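You operate a simulated robot arm through the tools that you are given. There is no shell and no other tool.

You are at the controls of a simulated robot arm. One attempt, no reset.

## Task
Close up: magnifier parked, lamp off, both paint covers closed, lid on the white tin.

The check looks at the end state, three seconds after you hand in, the way a careful person would. Anything else that was tipped, shoved, dropped, spilled or broken makes it a failure. Lids that push on must go on centred and level and be pressed home; caps that screw on are set level and turned clockwise until they are tight.

## Robot
A 7-joint arm with a fingered hand, fixed in place. Base frame: the origin is on the floor under the middle of its stand, x ahead of it, y to its left, z up; the work surface is at about z = 0.86. Readings come in m, degrees, newtons and seconds.
With the tool pointing down near the work surface it reaches from about 0.2 to 0.8 m from the base axis. Its first joint turns from -166.0 to 166.0 degrees. Payload 4.9 kg.
The TCP is the grasp point between the finger pads, 0.032 m short of the fingertips. In the tool frame z runs along the fingers and y along their closing line. The gripper opens to 0.192 m; its body begins 0.089 m behind the TCP. The gripper is a hand of 3 fingers: y runs from the thumb to the fingers, the wrist lies at [0, 0, -0.267] in the tool frame.
Orientation is that of the tool frame in the base frame, as a unit quaternion [w, x, y, z]. With the fingers straight down and closing along the base's y, the tool's x points along the base's -x, its y along +y and its z along -z.

## Interface
- The arm moves only by the tool arm_command. Its argument "series" is a list that holds one entry, the list of rows, each a list of 6 numbers: the shift along the tool's x, y, z in cm, then the turn, a rotation vector about the tool's x, y, z in degrees. In form: [[[dx, dy, dz, wx, wy, wz], ...]]. A call has 1 to 20 rows; each row is the pose to reach, as a shift and turn from the pose commanded when the call began, along the tool's axes at that moment. Rows are played at 5 a second. More than 0.05 m and 8.6 degrees between two rows, and nothing of the call is played. Where a pose cannot be reached the arm comes as near as it can. A force on the tool above 70 N (or 10 N above the force at the start of the call, whichever is more), or a blocked arm, ends the call early, and 0.2 s more pass. In this call time passes only in rows, and 0.2 s behind the last. The reply holds the time, the measured pose of the TCP, the force on the tool along the base axes, the opening and the grip force, in the units named above and with some noise, with the torque about the TCP (base axes, N m) and any sound that the robot's microphone picked up.
- Cameras (640 x 400 px; columns grow to the right, rows downward): "scene" is fixed at [0.2211, -0.5003, 1.4593]; the picture's right is [0.93, -0.36, 0.00], its down [-0.23, -0.60, -0.77] and it looks along [0.28, 0.71, -0.64] (base axes); focal length 243 px, centre (320, 200). "wrist" rides on the gripper at [0.08, -0.046, -0.113] in the tool frame; the picture's right is [0.50, 0.87, 0.00], its down [-0.67, 0.39, -0.63] and it looks along [-0.55, 0.32, 0.78] (tool axes); focal length 226 px, centre (320, 200). There is no depth. A picture from a camera that has moved, and an enlarged one, comes with that camera's place and axes in the base frame and with its lens.
- capture(camera): a new picture of that camera. It takes no simulated time.
- set_fingers(finger1, finger2, thumb_bend): sets how far each is bent, from 0 (flat) to 1 (curled in); at 0.3 the hand is open as for a grip, at 0.7 the pads meet at the TCP. One left out holds its place. A second passes; each finger stops where it meets its share of the squeeze, and holds until it gets a number again. It is the only way to open and close the hand. It gives what a move gives, with no picture; readings hold the bend of each and the force on the fingers (four entries, about 0 where the hand has none), thumb and palm.
- enlarge(camera, box): a new picture of the part [left, top, right, bottom] of that camera's present view, enlarged. It takes no simulated time.
- finish_job(): hands the job in; it is judged then, once.

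Nothing tells you positions but the pictures and the camera data. Unless the task says otherwise, let go and move clear before handing in.

The tools are called after "Emit:" as a command line: name --argument value ..., lists and objects as JSON in quotes. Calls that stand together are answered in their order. arm_command: Moves the arm, as the interface text tells. Its arguments: {"type":"object","properties":{"series":{"type":"array"}},"required":["series"]} The other tools are called the same way: set_fingers (finger1, finger2, thumb_bend) moves the fingers one by one; capture (camera) takes a picture; enlarge (camera, box) takes an enlarged picture of a part of a camera's view; finish_job () hands the job in.

At the start:

```text
clock: 0.0
tool_pos: [0.421, -0.1572, 1.2873]
tcp_rot: [0.0, 0.0, 1.0, 0.0]
force: [-0.1, 0.6, 0.8]
ft_torque: [0.0, 0.03, -0.02]
grip_width: 0.1919
gripper_force: 0.0
shape: jaw
bend: [0.3, 0.3, 0.3]
finger forces: [0.0, 0.1, 0.1, 0.1, 0.0, 0.1]
```

scene: 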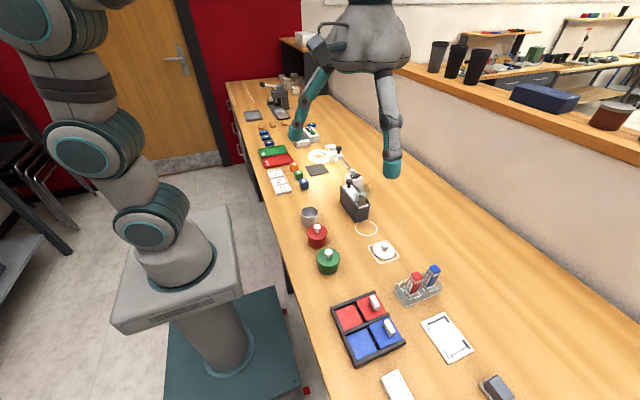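
wrist: 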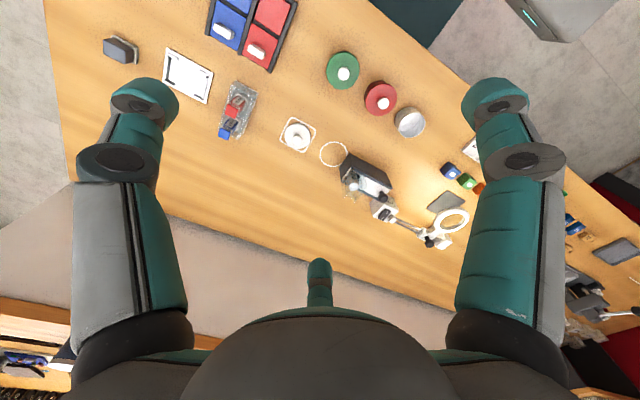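

I see a long bench with red and green tins, an open tin (probably the white one), a white lid on a mat, a magnifier on an arm and several trays. I'll take enlarged views to identify each one before I move.

Emit:
enlarge --camera "scene" --box '[280, 180, 440, 280]'

Emit:
enlarge --camera "scene" --box '[240, 110, 400, 210]'

Emit:
enlarge --camera "scene" --box '[320, 250, 560, 400]'

Emit:
enlarge --camera "scene" --box '[220, 60, 380, 160]'

Emit:
enlarge --camera "wrist" --box '[320, 60, 560, 260]'

Emit:
enlarge --camera "wrist" --box '[90, 0, 330, 150]'

```text
4.00 times, centred on (360, 230) of scene
camera zoom: at [0.2211, -0.5003, 1.4593], right [0.93, -0.36, 0.0], down [-0.23, -0.6, -0.77], along [0.28, 0.71, -0.64], focal length 971 px, centre (160, 80)
```

zoom: 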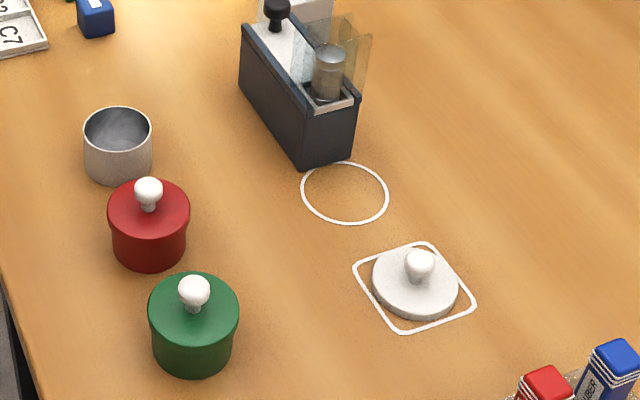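

```text
4.00 times, centred on (320, 160) of scene
camera zoom: at [0.2211, -0.5003, 1.4593], right [0.93, -0.36, 0.0], down [-0.23, -0.6, -0.77], along [0.28, 0.71, -0.64], focal length 971 px, centre (320, 360)
```

zoom: 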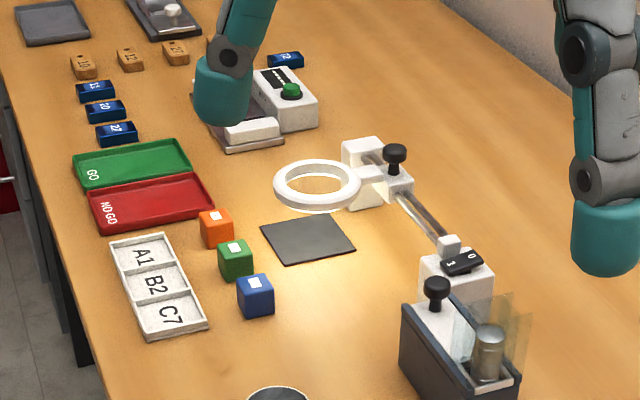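

```text
2.67 times, centred on (440, 325) of scene
camera zoom: at [0.2211, -0.5003, 1.4593], right [0.93, -0.36, 0.0], down [-0.23, -0.6, -0.77], along [0.28, 0.71, -0.64], focal length 648 px, centre (0, -133)
```

zoom: 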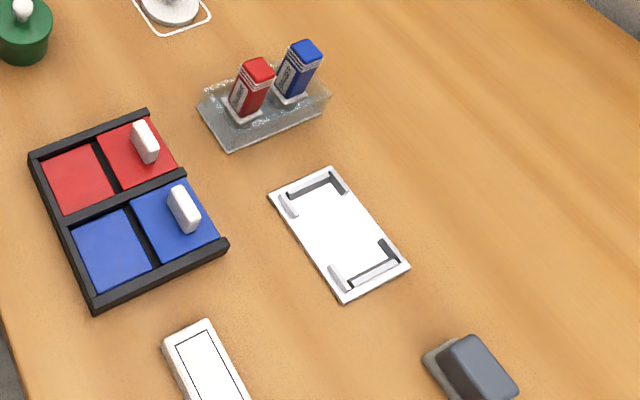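

```text
4.00 times, centred on (300, 110) of scene
camera zoom: at [0.2211, -0.5003, 1.4593], right [0.93, -0.36, 0.0], down [-0.23, -0.6, -0.77], along [0.28, 0.71, -0.64], focal length 971 px, centre (400, 560)
```

zoom: 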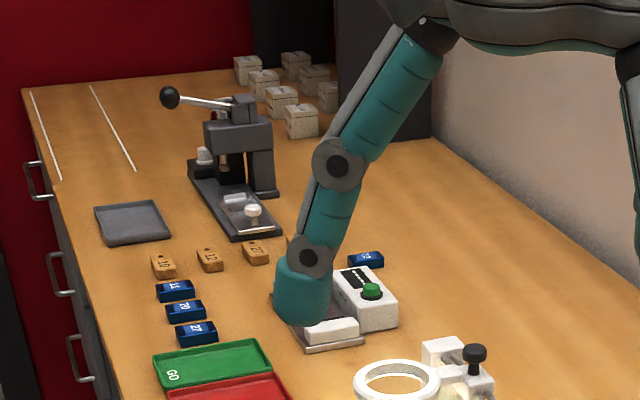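

```text
2.00 times, centred on (440, 160) of wrist
camera zoom: at [0.342, -0.2034, 1.3987], right [-0.5, 0.87, 0.0], down [0.67, 0.39, 0.63], along [0.55, 0.32, -0.78], focal length 452 px, centre (80, 280)
```

zoom: 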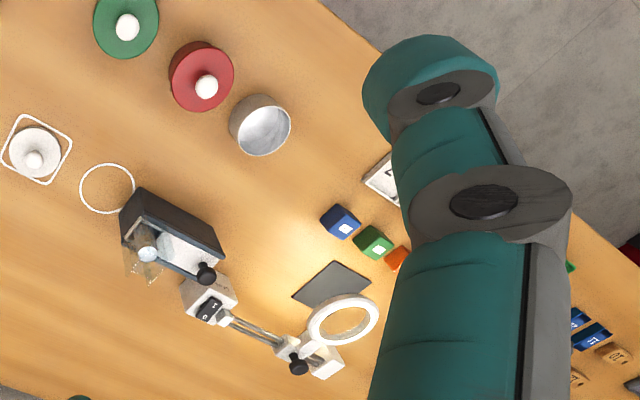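

```text
2.67 times, centred on (210, 75) of wrist
camera zoom: at [0.342, -0.2034, 1.3987], right [-0.5, 0.87, 0.0], down [0.67, 0.39, 0.63], along [0.55, 0.32, -0.78], focal length 603 px, centre (613, 533)
```

zoom: 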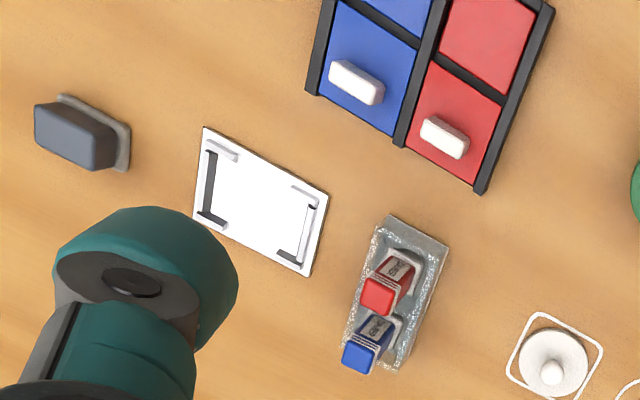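

The wide views show an open grey tin at about (0.40, 0.06), the white lid at about (0.57, -0.14), the paint tray at about (0.4, -0.35) and the magnifier rail around (0.65, 0.2–0.4). I'll bring the wrist camera over the magnifier for a closer look.

Emit:
arm_command --series '[[[-1.4, 3.8, 1.5, 0, 0, 0], [-2.8, 7.6, 3, 0, 0, 0], [-4.2, 11.4, 4.5, 0, 0, 0], [-5.6, 15.2, 6, 0, 0, 0], [-7, 19, 7.5, 0, 0, 0], [-8.4, 22.8, 9, 0, 0, 0], [-9.8, 26.6, 10.5, 0, 0, 0], [-10.9, 30.3, 12, 0, 0, 0]]]'

Emit:
capture --camera "wrist"

Emit:
capture --camera "scene"

```text
clock: 1.8
tool_pos: [0.5305, 0.1453, 1.1665]
tcp_rot: [0.0, 0.001, 1.0, 0.0]
force: [-0.1, 0.0, -0.4]
ft_torque: [0.03, 0.0, 0.01]
grip_width: 0.1919
gripper_force: 0.0
shape: jaw
bend: [0.3, 0.3, 0.3]
finger forces: [0.1, 0.0, 0.1, 0.0, 0.0, 0.0]
```

```text
taken
camera wrist: at [0.4504, 0.0995, 1.2797], right [-0.5, 0.87, 0.0], down [0.67, 0.39, 0.63], along [0.55, 0.32, -0.77], focal length 226 px, centre (320, 200)
```

wrist: 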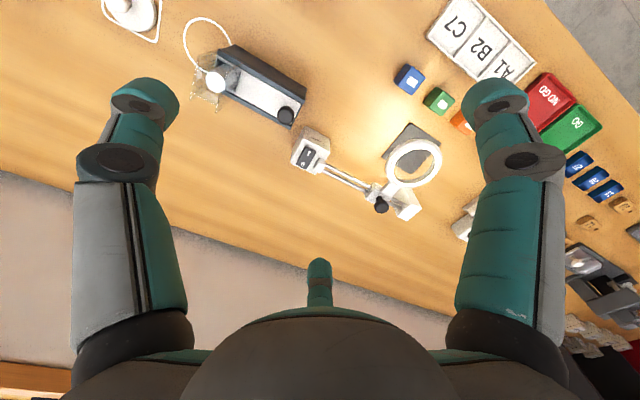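

```text
taken
```

scene: 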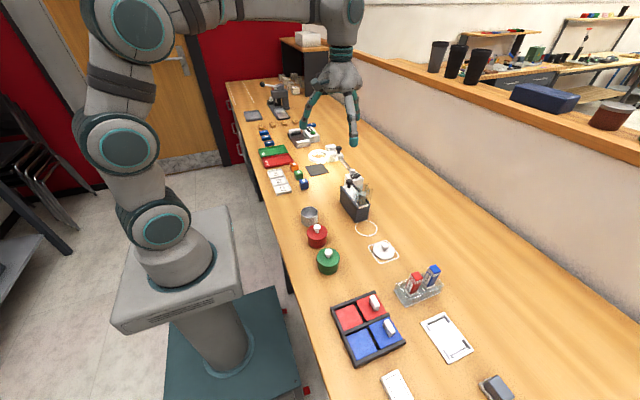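

Emit:
enlarge --camera "wrist" --box '[270, 90, 470, 230]'

Emit:
enlarge --camera "scene" --box '[290, 120, 390, 200]'

Emit:
enlarge --camera "scene" --box '[320, 280, 420, 380]'

Emit:
enlarge --camera "scene" --box '[330, 160, 390, 220]'

```text
2.86 times, centred on (370, 160) of wrist
camera zoom: at [0.4504, 0.0995, 1.2797], right [-0.5, 0.87, 0.0], down [0.67, 0.39, 0.63], along [0.55, 0.32, -0.77], focal length 646 px, centre (177, 314)
```

zoom: 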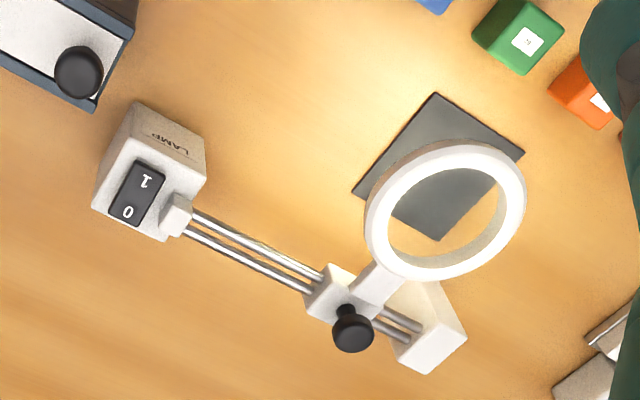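

```text
5.00 times, centred on (340, 160) of scene
camera zoom: at [0.2211, -0.5003, 1.4593], right [0.93, -0.36, 0.0], down [-0.23, -0.6, -0.77], along [0.28, 0.71, -0.64], focal length 1214 px, centre (220, 400)
```

zoom: 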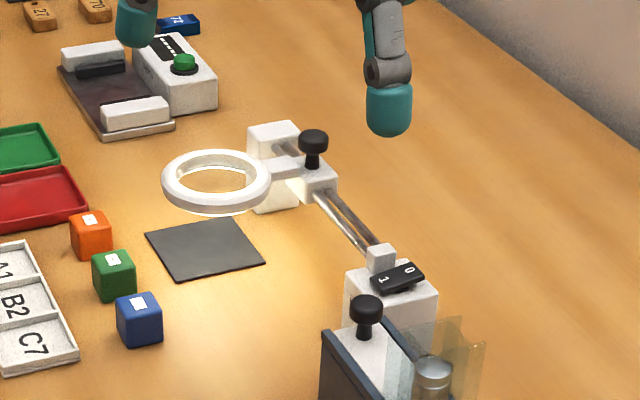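

```text
4.00 times, centred on (370, 330) of scene
camera zoom: at [0.2211, -0.5003, 1.4593], right [0.93, -0.36, 0.0], down [-0.23, -0.6, -0.77], along [0.28, 0.71, -0.64], focal length 971 px, centre (120, -320)
```

zoom: 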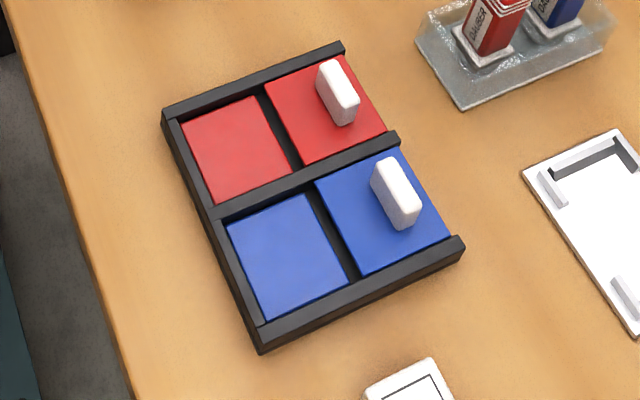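

```text
6.67 times, centred on (360, 190) of scene
camera zoom: at [0.2211, -0.5003, 1.4593], right [0.93, -0.36, 0.0], down [-0.23, -0.6, -0.77], along [0.28, 0.71, -0.64], focal length 1619 px, centre (53, 267)
```

zoom: 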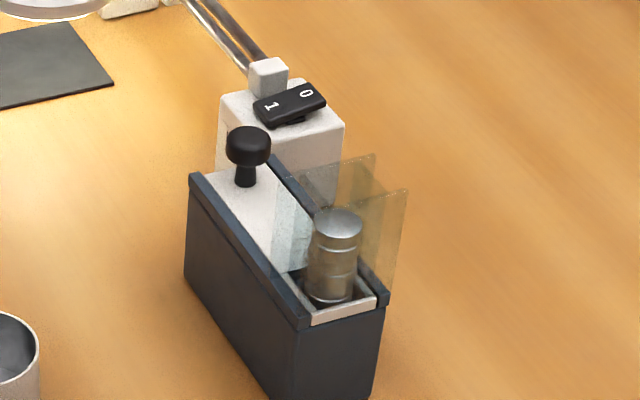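

The lens sits on a two-rod rail with a black knob, a LAMP rocker at the near end and a dark mat at the far end. I'll zoom further in on the rail ends, the rocker and the tray to work out which way each one moves.

Emit:
enlarge --camera "wrist" --box '[285, 120, 365, 170]'

Emit:
enlarge --camera "wrist" --box '[350, 160, 430, 220]'

Emit:
enlarge --camera "scene" --box '[325, 140, 375, 180]'

Emit:
enlarge --camera "scene" --box '[300, 200, 360, 240]'

Emit:
enlarge --camera "scene" --box '[330, 290, 370, 315]'

```text
8.00 times, centred on (325, 145) of wrist
camera zoom: at [0.4504, 0.0995, 1.2797], right [-0.5, 0.87, 0.0], down [0.67, 0.39, 0.63], along [0.55, 0.32, -0.77], focal length 1808 px, centre (280, 640)
```

zoom: 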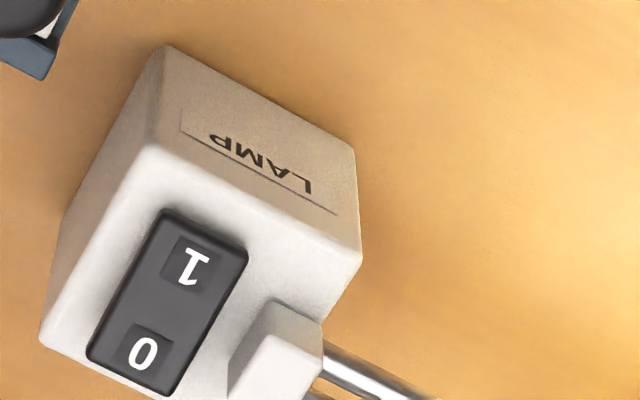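

```text
6.67 times, centred on (390, 190) of wrist
camera zoom: at [0.4504, 0.0995, 1.2797], right [-0.5, 0.87, 0.0], down [0.67, 0.39, 0.63], along [0.55, 0.32, -0.77], focal length 1507 px, centre (-147, 267)
```

zoom: 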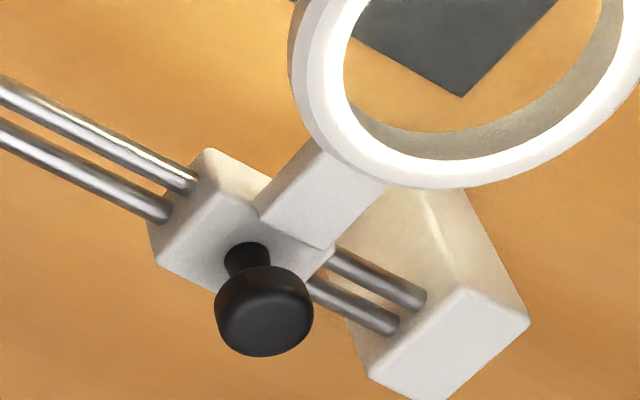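

```text
10.00 times, centred on (350, 160) of scene
camera zoom: at [0.2211, -0.5003, 1.4593], right [0.93, -0.36, 0.0], down [-0.23, -0.6, -0.77], along [0.28, 0.71, -0.64], focal length 2428 px, centre (20, 600)
```

zoom: 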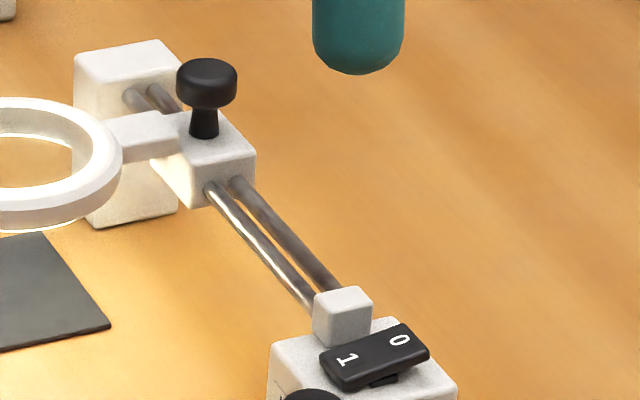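

```text
10.00 times, centred on (330, 220) of scene
camera zoom: at [0.2211, -0.5003, 1.4593], right [0.93, -0.36, 0.0], down [-0.23, -0.6, -0.77], along [0.28, 0.71, -0.64], focal length 2428 px, centre (220, 0)
```

zoom: 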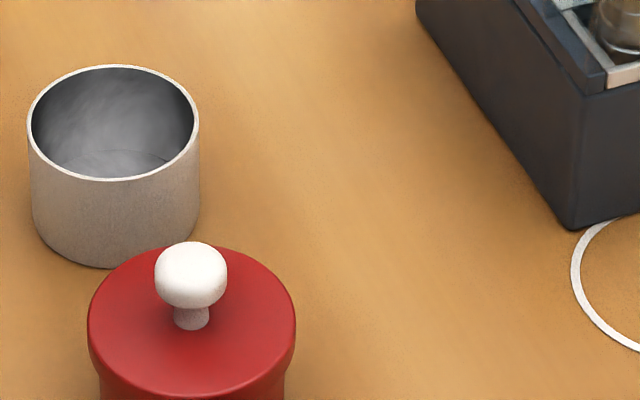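

```text
16.00 times, centred on (350, 302) of scene
camera zoom: at [0.2211, -0.5003, 1.4593], right [0.93, -0.36, 0.0], down [-0.23, -0.6, -0.77], along [0.28, 0.71, -0.64], focal length 3886 px, centre (-160, -1440)
```

zoom: 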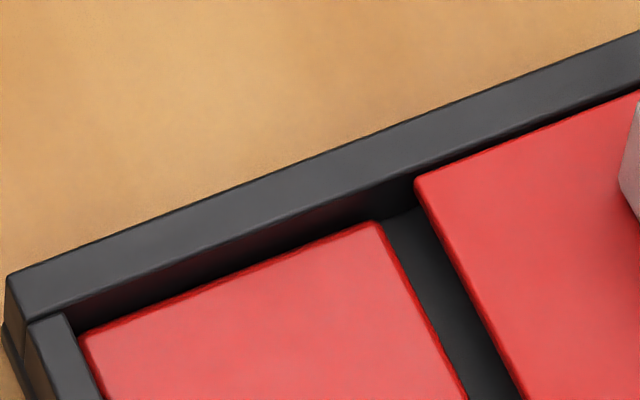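

The rocker's "1" side is down, so the lamp is on, and "0" is on the +x side. Each paint cover slides in -x over its pad. The mat sits at the far end of the rail, so parking should mean moving the lens away from it, to the near end. Before touching anything I'll test finger shapes in free air.

Emit:
set_fingers --finger1 1.0 --finger2 1.0 --thumb_bend 0.45

Emit:
capture --camera "wrist"

Emit:
enlarge --camera "scene" --box '[280, 40, 400, 160]'

```text
clock: 2.8
tool_pos: [0.5298, 0.1453, 1.1671]
tcp_rot: [0.0, 0.001, 1.0, 0.001]
force: [0.8, -1.1, -0.5]
ft_torque: [0.01, -0.03, -0.02]
grip_width: 0.0544
gripper_force: 0.0
shape: fingers
bend: [0.74, 0.74, 0.45]
finger forces: [0.0, 0.0, 0.0, 0.0, 0.1, 0.1]
```

```text
taken
camera wrist: at [0.4504, 0.0991, 1.2794], right [-0.5, 0.87, 0.0], down [0.67, 0.39, 0.63], along [0.55, 0.32, -0.78], focal length 226 px, centre (320, 200)
```

wrist: 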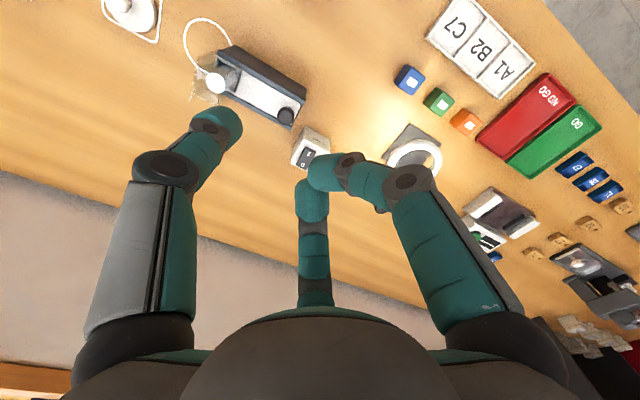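

```text
3.33 times, centred on (340, 100) of scene
camera zoom: at [0.2211, -0.5003, 1.4593], right [0.93, -0.36, 0.0], down [-0.23, -0.6, -0.77], along [0.28, 0.71, -0.64], focal length 810 px, centre (253, 533)
```

zoom: 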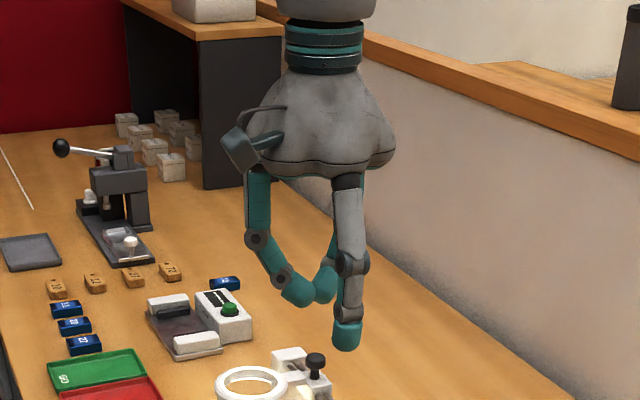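

With the fingers at 0.74 they meet each other and stop, while the thumb at 0.45 stays apart. I'll look closer at the hand to see which tip hangs lowest.

Emit:
enlarge --camera "wrist" --box '[160, 90, 480, 290]'

Emit:
enlarge --camera "scene" --box '[300, 80, 380, 150]'

```text
2.00 times, centred on (320, 190) of wrist
camera zoom: at [0.4504, 0.0991, 1.2794], right [-0.5, 0.87, 0.0], down [0.67, 0.39, 0.63], along [0.55, 0.32, -0.78], focal length 452 px, centre (320, 220)
```

zoom: 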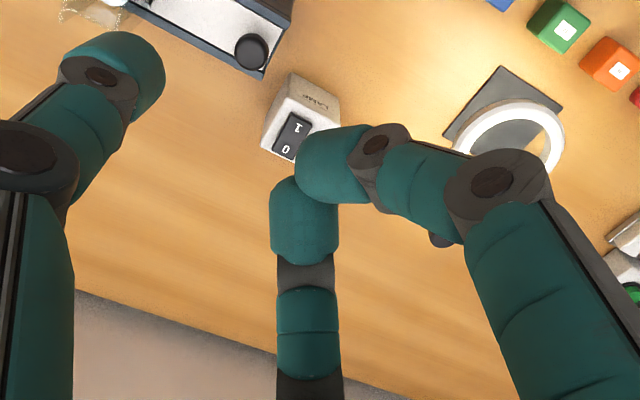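

```text
5.71 times, centred on (340, 115) of scene
camera zoom: at [0.2211, -0.5003, 1.4593], right [0.93, -0.36, 0.0], down [-0.23, -0.6, -0.77], along [0.28, 0.71, -0.64], focal length 1388 px, centre (206, 686)
```

zoom: 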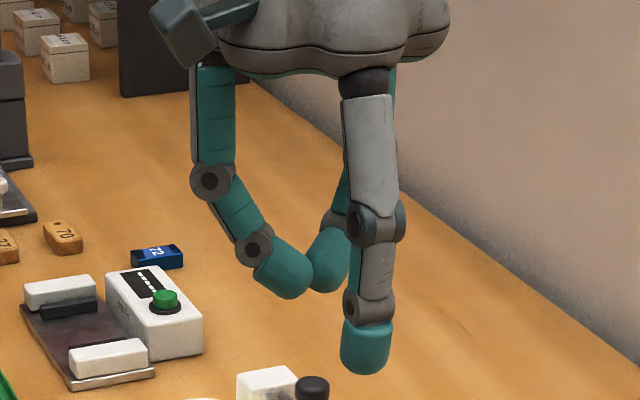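

The thumb tip is about 7.4 cm off the hand axis and the lowest point by roughly 0.6 cm, so I'll use it as a pointer. I'll turn the hand 90° so that only the thumb sits over the lamp block, with the rest of the hand over bare table on the +x side.

Emit:
arm_command --series '[[[-1.75, 0.25, 0.5, 0, 0, 8.2], [-3.5, 0.5, 1, 0, 0, 16.4], [-5.3, 0.7, 1.5, 0, 0, 24.6], [-7, 1, 2, 0, 0, 32.8], [-8.8, 1.2, 2.5, 0, 0, 41], [-10.6, 1.5, 3, 0, 0, 49.2], [-12.3, 1.7, 4, 0, 0, 57.4], [-14, 2, 5, 0, 0, 65.6], [-15.8, 2.2, 6, 0, 0, 73.8], [-17.6, 2.5, 7, 0, 0, 82], [-19.4, 2.7, 8, 0, 0, 90]]]'

Emit:
capture --camera "wrist"

Emit:
enlarge --camera "scene" --box '[300, 80, 420, 200]'

```text
clock: 5.2
tool_pos: [0.725, 0.173, 1.0881]
tcp_rot: [0.001, 0.708, 0.706, 0.0]
force: [-0.1, -0.6, 0.6]
ft_torque: [0.02, 0.01, -0.02]
grip_width: 0.0542
gripper_force: 0.1
shape: fingers
bend: [0.74, 0.74, 0.45]
finger forces: [0.1, 0.0, 0.0, 0.0, 0.1, 0.0]
```

```text
taken
camera wrist: at [0.6791, 0.252, 1.1999], right [0.87, 0.5, 0.0], down [0.39, -0.67, 0.63], along [0.31, -0.55, -0.78], focal length 226 px, centre (320, 200)
```

wrist: 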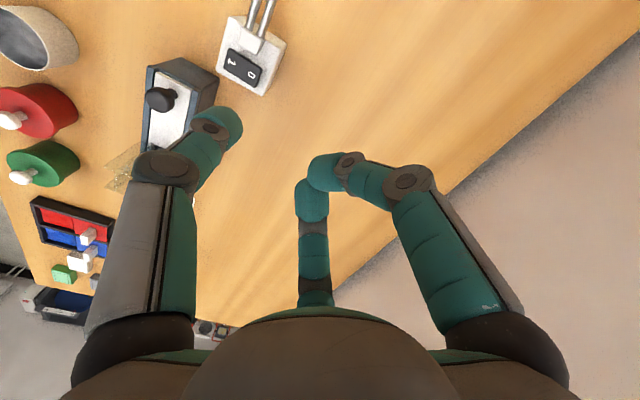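

```text
3.33 times, centred on (360, 140) of scene
camera zoom: at [0.2211, -0.5003, 1.4593], right [0.93, -0.36, 0.0], down [-0.23, -0.6, -0.77], along [0.28, 0.71, -0.64], focal length 810 px, centre (187, 400)
```

zoom: 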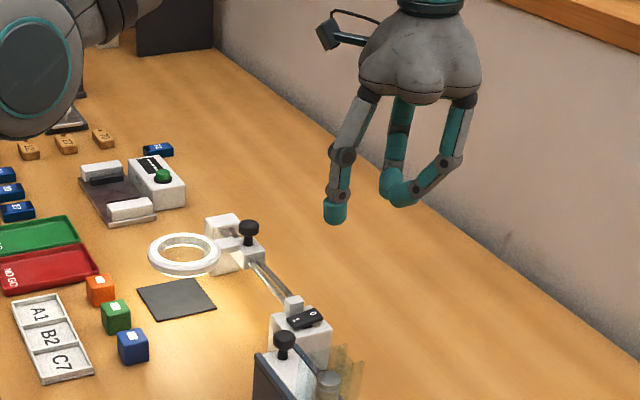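

Emit:
enlarge --camera "wrist" --box '[180, 0, 308, 80]'

Emit:
enlarge --camera "scene" --box '[330, 150, 394, 190]'

```text
5.00 times, centred on (244, 40) of wrist
camera zoom: at [0.6791, 0.252, 1.1999], right [0.87, 0.5, 0.0], down [0.39, -0.67, 0.63], along [0.31, -0.55, -0.78], focal length 1130 px, centre (700, 1000)
```

zoom: 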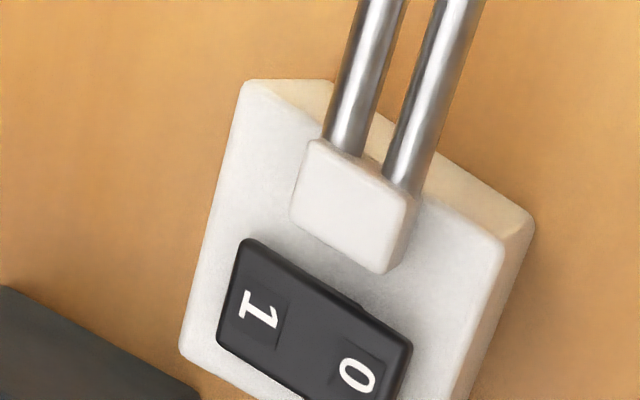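

```text
10.00 times, centred on (362, 170) of scene
camera zoom: at [0.2211, -0.5003, 1.4593], right [0.93, -0.36, 0.0], down [-0.23, -0.6, -0.77], along [0.28, 0.71, -0.64], focal length 2428 px, centre (-100, 500)
```

zoom: 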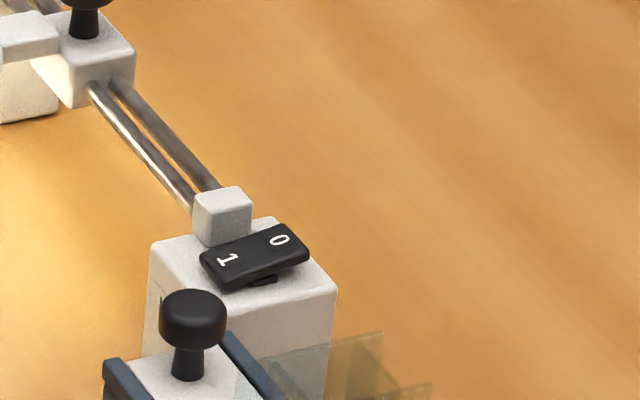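

The thumb tip is now at about (0.655, 0.173, 1.05), almost above the "0" end of the rocker at about (0.646, 0.174, 0.933). I'll lower it to about 1.5 cm above and check the alignment.

Emit:
arm_command --series '[[[0, -0.2, 3.5, 0, 0, 0], [0, -0.4, 7, 0, 0, 0], [0, -0.5, 10, 0, 0, 0]]]'

Emit:
enlarge --camera "wrist" --box '[150, 40, 310, 140]'

Emit:
enlarge --camera "scene" --box '[330, 140, 394, 190]'

```text
clock: 6.0
tool_pos: [0.7202, 0.1735, 0.9873]
tcp_rot: [0.0, 0.707, 0.707, 0.0]
force: [0.2, -0.2, -0.6]
ft_torque: [0.0, -0.04, 0.03]
grip_width: 0.0542
gripper_force: 0.1
shape: fingers
bend: [0.75, 0.75, 0.45]
finger forces: [0.0, 0.0, 0.0, 0.0, 0.0, 0.0]
```

```text
4.00 times, centred on (230, 90) of wrist
camera zoom: at [0.675, 0.2537, 1.0994], right [0.87, 0.5, 0.0], down [0.39, -0.67, 0.63], along [0.32, -0.55, -0.78], focal length 904 px, centre (680, 640)
```

zoom: 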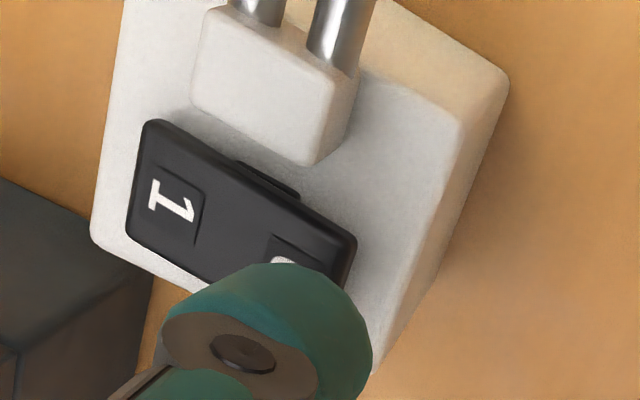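

```text
8.00 times, centred on (362, 165) of scene
camera zoom: at [0.2211, -0.5003, 1.4593], right [0.93, -0.36, 0.0], down [-0.23, -0.6, -0.77], along [0.28, 0.71, -0.64], focal length 1943 px, centre (-16, 480)
```

zoom: 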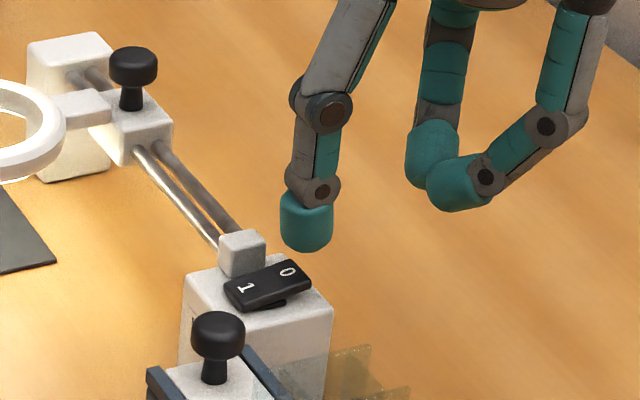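

The tip is slightly past the rocker's end, so I'll shift 0.8 cm towards -x and 0.4 cm towards -y, away from the rail stop. Then I'll press down in small steps while watching the force.

Emit:
arm_command --series '[[[-0.4, -0.8, 0, 0, 0, 0], [-0.4, -0.8, 0.4, 0, 0, 0], [-0.4, -0.8, 0.8, 0, 0, 0], [-0.4, -0.8, 1.1, 0, 0, 0]]]'

Emit:
enlarge --camera "scene" --box '[330, 140, 394, 190]'

Emit:
enlarge --camera "wrist" --box '[150, 40, 310, 140]'

```text
clock: 7.0
tool_pos: [0.7122, 0.1684, 0.9752]
tcp_rot: [0.0, 0.707, 0.707, 0.001]
force: [-0.4, -0.8, 0.3]
ft_torque: [0.01, 0.01, 0.01]
grip_width: 0.0542
gripper_force: 0.1
shape: fingers
bend: [0.75, 0.75, 0.45]
finger forces: [0.0, 0.0, 0.0, 0.0, 0.0, 0.0]
```

```text
8.00 times, centred on (362, 165) of scene
camera zoom: at [0.2211, -0.5003, 1.4593], right [0.93, -0.36, 0.0], down [-0.23, -0.6, -0.77], along [0.28, 0.71, -0.64], focal length 1943 px, centre (-16, 480)
```

zoom: 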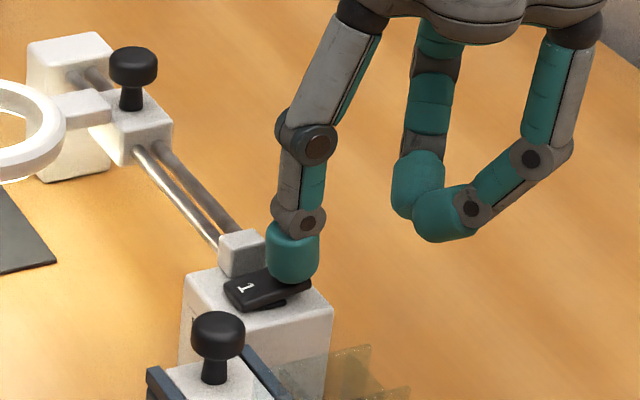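

```text
4.00 times, centred on (230, 90) of wrist
camera zoom: at [0.6659, 0.248, 1.0877], right [0.87, 0.5, 0.0], down [0.39, -0.67, 0.63], along [0.32, -0.55, -0.78], focal length 904 px, centre (680, 640)
```

zoom: 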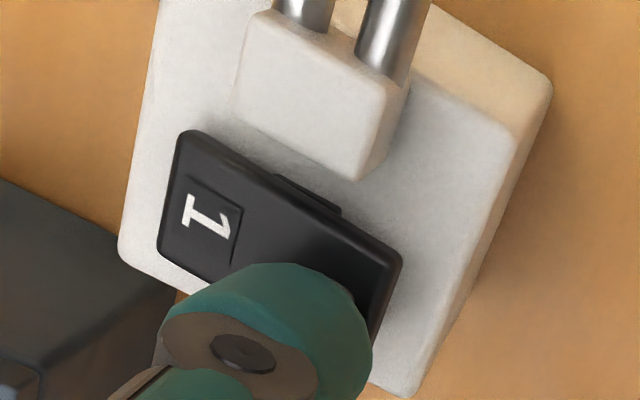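

The thumb is now right above the "0" half. I'll press down in fine steps.

Emit:
arm_command --series '[[[0, 0, 0.2, 0, 0, 0], [0, 0, 0.4, 0, 0, 0], [0, 0, 0.6, 0, 0, 0]]]'

```text
clock: 7.8
tool_pos: [0.7125, 0.1697, 0.971]
tcp_rot: [0.001, 0.707, 0.707, 0.001]
force: [0.0, 0.1, 14.0]
ft_torque: [0.04, 0.99, -0.01]
grip_width: 0.0543
gripper_force: 6.4
shape: fingers
bend: [0.75, 0.75, 0.45]
finger forces: [0.0, 0.0, 0.0, 0.0, 13.2, 0.1]
heard: click
```

I heard a click at 14 N. I'll lift off and check the rocker and the light.

Emit:
arm_command --series '[[[0, 0, -1, 0, 0, 0], [0, 0.5, -4, 0, 0, 0], [0, 1, -8, 0, 0, 0]]]'

Emit:
enlarge --camera "scene" --box '[290, 120, 390, 190]'

Emit:
enlarge --camera "wrist" --box '[180, 0, 308, 80]'

Emit:
enlarge --camera "scene" --box '[330, 150, 394, 190]'

```text
clock: 8.6
tool_pos: [0.7217, 0.1672, 1.0495]
tcp_rot: [0.0, 0.707, 0.707, 0.0]
force: [0.3, 0.0, -0.1]
ft_torque: [0.01, 0.0, -0.02]
grip_width: 0.0538
gripper_force: 0.0
shape: fingers
bend: [0.75, 0.75, 0.45]
finger forces: [0.0, 0.1, 0.0, 0.1, 0.0, 0.0]
```

```text
5.71 times, centred on (340, 155) of scene
camera zoom: at [0.2211, -0.5003, 1.4593], right [0.93, -0.36, 0.0], down [-0.23, -0.6, -0.77], along [0.28, 0.71, -0.64], focal length 1388 px, centre (206, 457)
```

zoom: 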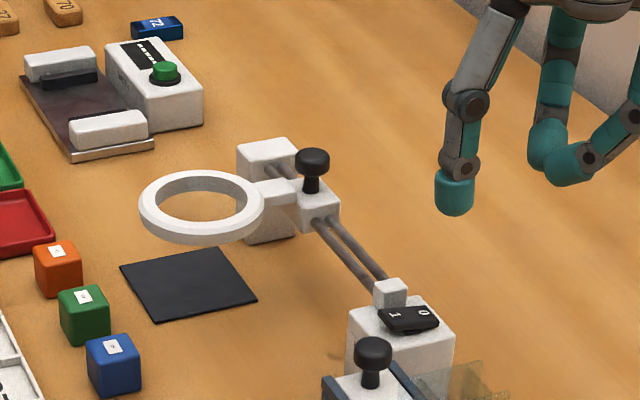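

```text
5.00 times, centred on (244, 40) of wrist
camera zoom: at [0.6768, 0.2468, 1.1621], right [0.87, 0.5, 0.0], down [0.39, -0.67, 0.63], along [0.31, -0.55, -0.78], focal length 1130 px, centre (700, 1000)
```

zoom: 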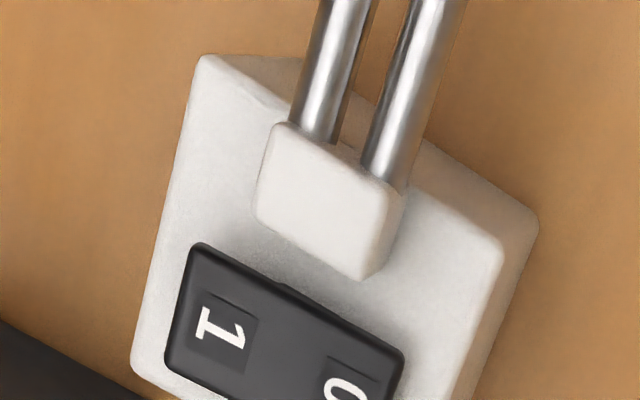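

```text
10.00 times, centred on (362, 170) of scene
camera zoom: at [0.2211, -0.5003, 1.4593], right [0.93, -0.36, 0.0], down [-0.23, -0.6, -0.77], along [0.28, 0.71, -0.64], focal length 2428 px, centre (-100, 500)
```

zoom: 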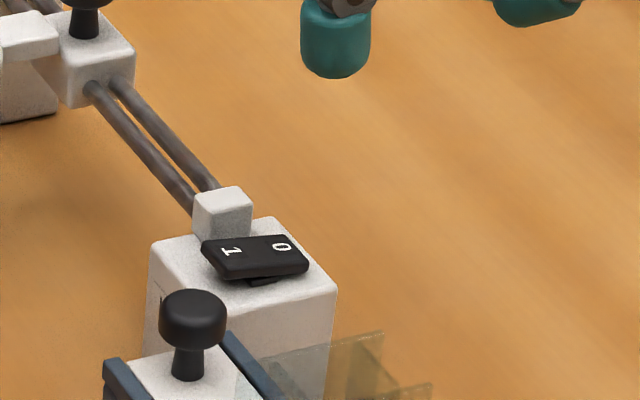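

The lamp is off: the light is gone and the rocker has flipped. Next is the magnifier. I'll turn the hand back so the thumb leads toward -y, and place it behind the black knob on its +y side.

Emit:
arm_command --series '[[[2.5, -0.8, -1.5, 0, 0, -8.2], [5, -1.5, -3, 0, 0, -16.4], [7.5, -2.3, -4, 0, 0, -24.6], [10, -3, -5, 0, 0, -32.8], [12.6, -3.9, -5, 0, 0, -41], [15.2, -4.6, -5, 0, 0, -49.2], [17.7, -5.4, -5, 0, 0, -57.4], [20.2, -6.2, -5, 0, 0, -65.6], [22.8, -7, -5, 0, 0, -73.8], [25.3, -7.8, -5, 0, 0, -82], [27.8, -8.5, -5, 0, 0, -90]]]'

Emit:
enlarge --camera "wrist" --box '[100, 0, 420, 200]'

Emit:
enlarge --camera "scene" --box '[290, 90, 418, 170]'

```text
clock: 11.0
tool_pos: [0.6226, 0.432, 1.0924]
tcp_rot: [0.001, -0.001, 1.0, 0.001]
force: [0.3, -0.2, 0.0]
ft_torque: [0.01, 0.01, 0.05]
grip_width: 0.0534
gripper_force: 0.0
shape: fingers
bend: [0.75, 0.75, 0.45]
finger forces: [0.0, 0.1, 0.0, 0.0, 0.1, 0.0]
out of reach, approached as far as the arm can: row 9, 10, 11
```

```text
2.00 times, centred on (260, 100) of wrist
camera zoom: at [0.5424, 0.3859, 1.2048], right [-0.5, 0.87, 0.0], down [0.67, 0.39, 0.63], along [0.55, 0.32, -0.77], focal length 452 px, centre (440, 400)
```

zoom: 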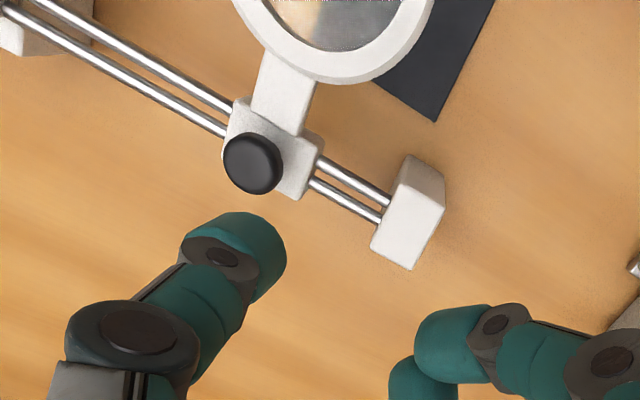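

```text
5.00 times, centred on (354, 130) of scene
camera zoom: at [0.2211, -0.5003, 1.4593], right [0.93, -0.36, 0.0], down [-0.23, -0.6, -0.77], along [0.28, 0.71, -0.64], focal length 1214 px, centre (150, 550)
```

zoom: 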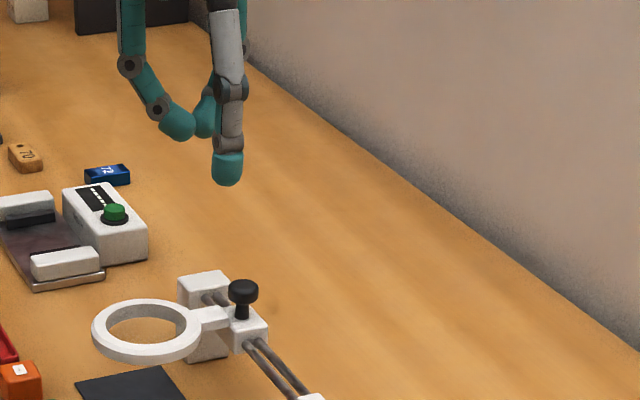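

The arm stops about 1.5 cm short here because it is at its reach limit. I'll use the opposite yaw instead, with the hand nearer the base, so the thumb hooks behind the knob and pulls. First I'll back off from the limit.

Emit:
arm_command --series '[[[0, -4, 0, 0, 0, 0], [0, -8, 0, 0, 0, 0]]]'

```text
clock: 11.6
tool_pos: [0.6202, 0.3522, 1.0892]
tcp_rot: [-0.002, 0.001, 1.0, -0.001]
force: [-0.3, -0.3, -1.7]
ft_torque: [0.02, -0.04, 0.0]
grip_width: 0.0539
gripper_force: 0.0
shape: fingers
bend: [0.75, 0.75, 0.45]
finger forces: [0.1, 0.0, 0.1, 0.0, 0.1, 0.1]
```

Emit:
arm_command --series '[[[0, -0.3, 0, 0, 0, 8.2], [0, -0.6, 0, 0, 0, 16.4], [0, -0.9, 0, 0, 0, 24.6], [0, -1.2, 0, 0, 0, 32.8], [0, -1.5, 0, 0, 0, 41], [0, -1.8, 0, 0, 0, 49.2], [0, -2.1, 0, 0, 0, 57.4], [0, -2.4, 0, 0, 0, 65.6], [0, -2.7, 0, 0, 0, 73.8], [0, -3, 0, 0, 0, 82], [0, -3.3, 0, 0, 0, 90]]]'

Emit:
arm_command --series '[[[0, 0.2, 0, 0, 0, 8.2], [0, 0.4, 0, 0, 0, 16.4], [0, 0.6, 0, 0, 0, 24.6], [0, 0.8, 0, 0, 0, 32.8], [0, 1, 0, 0, 0, 41], [0, 1.2, 0, 0, 0, 49.2], [0, 1.3, 0, 0, 0, 57.4], [0, 1.4, 0, 0, 0, 65.6], [0, 1.5, 0, 0, 0, 73.8], [0, 1.6, 0, 0, 0, 82], [0, 1.7, 0, 0, 0, 90]]]'

Emit:
enlarge --camera "scene" --box '[290, 90, 418, 170]'

Emit:
capture --camera "wrist"

```text
clock: 14.0
tool_pos: [0.6226, 0.3211, 1.0919]
tcp_rot: [0.0, 0.708, 0.706, -0.001]
force: [-1.1, 0.4, 0.4]
ft_torque: [0.0, -0.02, -0.02]
grip_width: 0.0537
gripper_force: 0.2
shape: fingers
bend: [0.75, 0.75, 0.45]
finger forces: [0.0, 0.0, 0.1, 0.0, 0.0, 0.0]
```

```text
clock: 16.4
tool_pos: [0.639, 0.3216, 1.0918]
tcp_rot: [0.0, 1.0, -0.001, 0.0]
force: [0.8, -0.9, -0.8]
ft_torque: [-0.01, -0.02, 0.04]
grip_width: 0.0537
gripper_force: 0.0
shape: fingers
bend: [0.75, 0.75, 0.45]
finger forces: [0.0, 0.0, 0.0, 0.0, 0.0, 0.1]
```

```text
5.00 times, centred on (354, 130) of scene
camera zoom: at [0.2211, -0.5003, 1.4593], right [0.93, -0.36, 0.0], down [-0.23, -0.6, -0.77], along [0.28, 0.71, -0.64], focal length 1214 px, centre (150, 550)
```

zoom: 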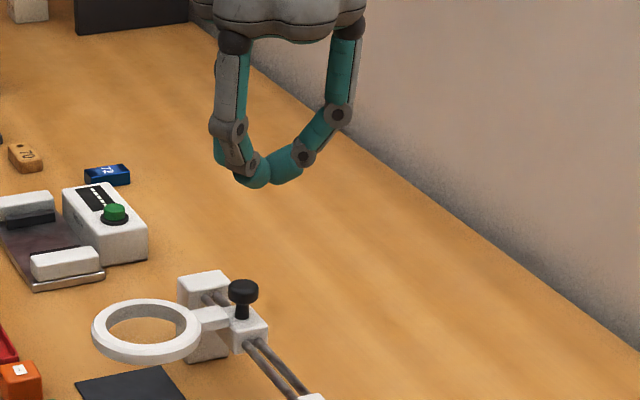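

```text
taken
camera wrist: at [0.7189, 0.3666, 1.2048], right [0.5, -0.87, 0.0], down [-0.67, -0.39, 0.63], along [-0.55, -0.31, -0.78], focal length 226 px, centre (320, 200)
```

wrist: 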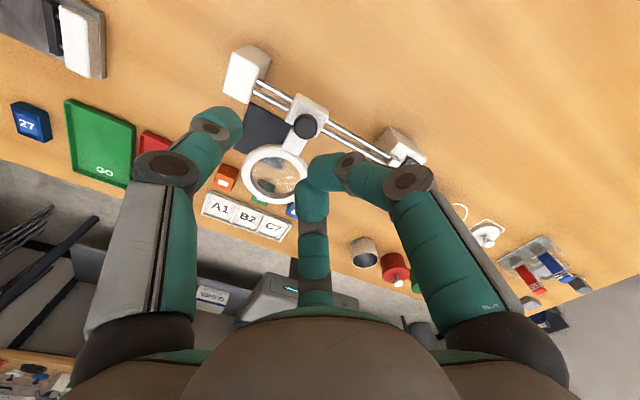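

Emit:
enlarge --camera "wrist" --box '[180, 30, 436, 190]'

Emit:
enlarge --camera "scene" --box '[320, 130, 384, 170]'

```text
2.50 times, centred on (308, 110) of wrist
camera zoom: at [0.7189, 0.3666, 1.2048], right [0.5, -0.87, 0.0], down [-0.67, -0.39, 0.63], along [-0.55, -0.31, -0.78], focal length 565 px, centre (350, 425)
```

zoom: 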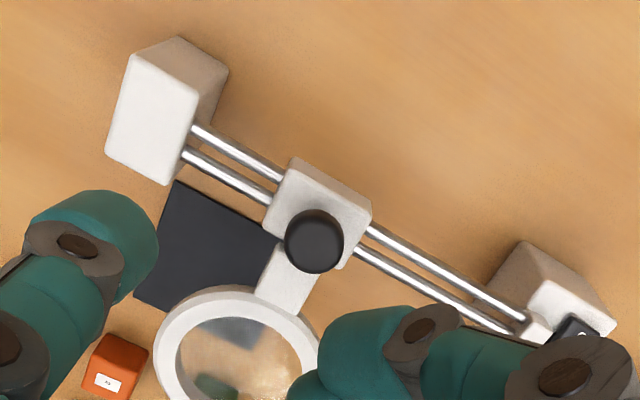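

```text
10.00 times, centred on (352, 150) of scene
camera zoom: at [0.2211, -0.5003, 1.4593], right [0.93, -0.36, 0.0], down [-0.23, -0.6, -0.77], along [0.28, 0.71, -0.64], focal length 2428 px, centre (0, 700)
```

zoom: 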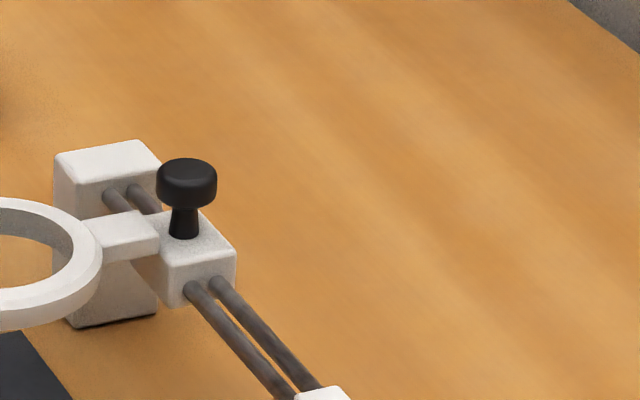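

Triangulating gives the knob top at about (0.634, 0.335, 0.970). I'll position the hand so the knob falls in the gap between thumb and fingers, stop just above it and check.

Emit:
arm_command --series '[[[-0.2, 0.7, 2.7, 0, 0, 0], [-0.4, 1.4, 5.4, 0, 0, 0], [-0.5, 1.95, 7.6, 0, 0, 0]]]'

Emit:
enlarge --camera "wrist" --box '[180, 30, 436, 190]'

Emit:
enlarge --camera "scene" --box '[310, 110, 390, 170]'

```text
clock: 17.2
tool_pos: [0.634, 0.3008, 1.0174]
tcp_rot: [0.0, 1.0, -0.001, 0.0]
force: [0.1, -0.2, 0.4]
ft_torque: [0.04, 0.02, 0.03]
grip_width: 0.0537
gripper_force: 0.1
shape: fingers
bend: [0.75, 0.75, 0.45]
finger forces: [0.0, 0.0, 0.0, 0.0, 0.1, 0.1]
```

```text
2.50 times, centred on (308, 110) of wrist
camera zoom: at [0.7141, 0.3466, 1.1295], right [0.5, -0.87, 0.0], down [-0.67, -0.39, 0.63], along [-0.55, -0.32, -0.78], focal length 565 px, centre (350, 425)
```

zoom: 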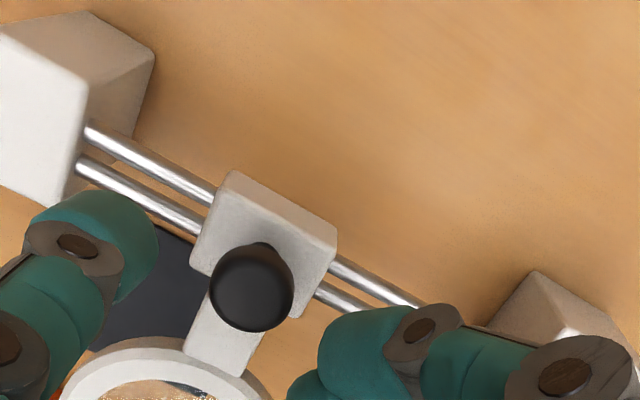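

```text
6.67 times, centred on (350, 140) of scene
camera zoom: at [0.2211, -0.5003, 1.4593], right [0.93, -0.36, 0.0], down [-0.23, -0.6, -0.77], along [0.28, 0.71, -0.64], focal length 1619 px, centre (120, 600)
```

zoom: 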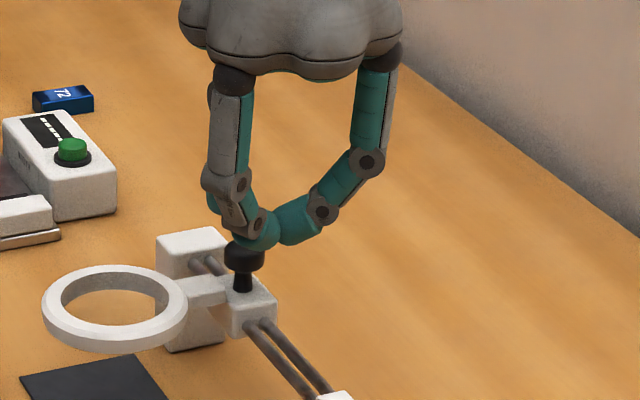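

The knob at about (0.633, 0.334) sits centrally in the gap. I'll lower 2.4 cm so the thumb is beside the knob cap and stays above the end block.

Emit:
arm_command --series '[[[0, 0, 0.8, 0, 0, 0], [0, 0, 1.6, 0, 0, 0], [0, 0, 2.4, 0, 0, 0]]]'

Emit:
enlarge --camera "wrist" --box '[180, 30, 436, 190]'

Emit:
enlarge --camera "scene" --box '[310, 120, 390, 170]'

```text
clock: 18.0
tool_pos: [0.6335, 0.3016, 0.9922]
tcp_rot: [0.0, 1.0, 0.0, 0.0]
force: [-0.2, 0.2, 0.6]
ft_torque: [0.0, 0.01, -0.01]
grip_width: 0.0537
gripper_force: 0.0
shape: fingers
bend: [0.75, 0.75, 0.45]
finger forces: [0.0, 0.1, 0.0, 0.0, 0.0, 0.0]
```

```text
2.50 times, centred on (308, 110) of wrist
camera zoom: at [0.7136, 0.3467, 1.1056], right [0.5, -0.87, 0.0], down [-0.67, -0.39, 0.63], along [-0.55, -0.32, -0.78], focal length 565 px, centre (350, 425)
```

zoom: 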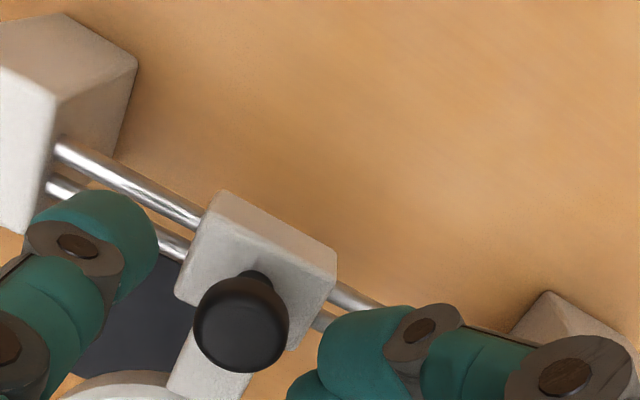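

```text
8.00 times, centred on (350, 145) of scene
camera zoom: at [0.2211, -0.5003, 1.4593], right [0.93, -0.36, 0.0], down [-0.23, -0.6, -0.77], along [0.28, 0.71, -0.64], focal length 1943 px, centre (80, 640)
```

zoom: 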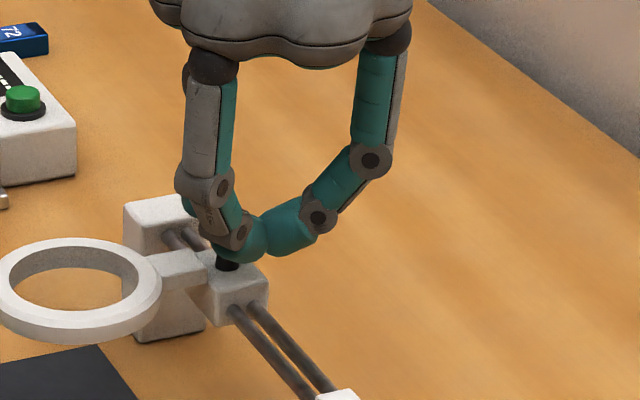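

The knob is caged without any contact. I'll now pull toward -y, gently at first, to feel the carriage.

Emit:
arm_command --series '[[[0, 0.6, 0, 0, 0, 0], [0, 1.2, 0, 0, 0, 0], [0, 1.8, 0, 0, 0, 0], [0, 2.4, 0, 0, 0, 0], [0, 3, 0, 0, 0, 0]]]'

Emit:
enlarge --camera "scene" --box '[310, 120, 390, 190]'

Emit:
enlarge --camera "wrist" --box '[180, 30, 436, 190]'

```text
clock: 19.2
tool_pos: [0.6333, 0.2715, 0.9922]
tcp_rot: [0.0, 1.0, 0.0, 0.0]
force: [0.7, 0.2, 1.4]
ft_torque: [0.05, -0.01, -0.04]
grip_width: 0.055
gripper_force: 0.2
shape: fingers
bend: [0.75, 0.75, 0.45]
finger forces: [0.1, 0.0, 0.0, 0.0, 0.9, 0.0]
```

```text
5.71 times, centred on (350, 155) of scene
camera zoom: at [0.2211, -0.5003, 1.4593], right [0.93, -0.36, 0.0], down [-0.23, -0.6, -0.77], along [0.28, 0.71, -0.64], focal length 1388 px, centre (149, 457)
```

zoom: 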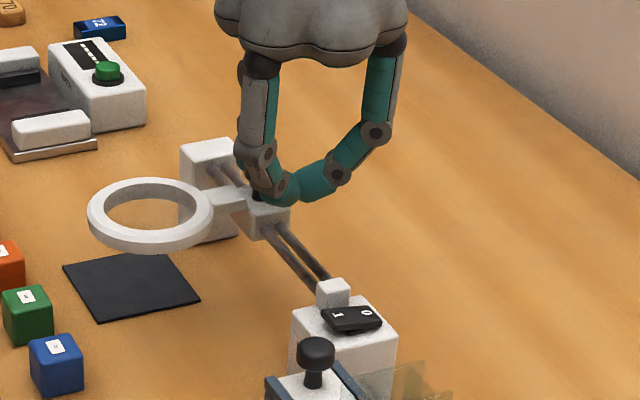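

```text
2.50 times, centred on (308, 110) of wrist
camera zoom: at [0.7135, 0.3179, 1.1053], right [0.5, -0.87, 0.0], down [-0.67, -0.39, 0.63], along [-0.55, -0.32, -0.78], focal length 565 px, centre (350, 425)
```

zoom: 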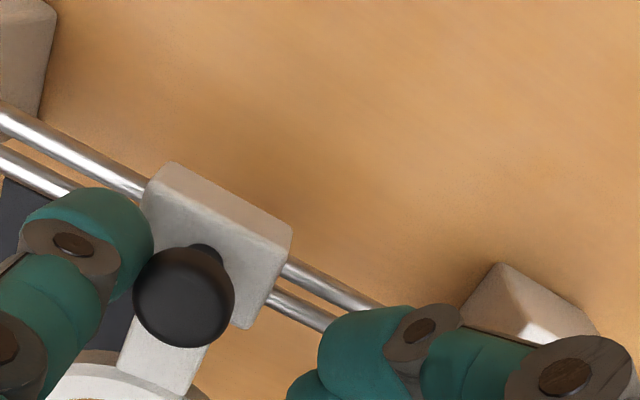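

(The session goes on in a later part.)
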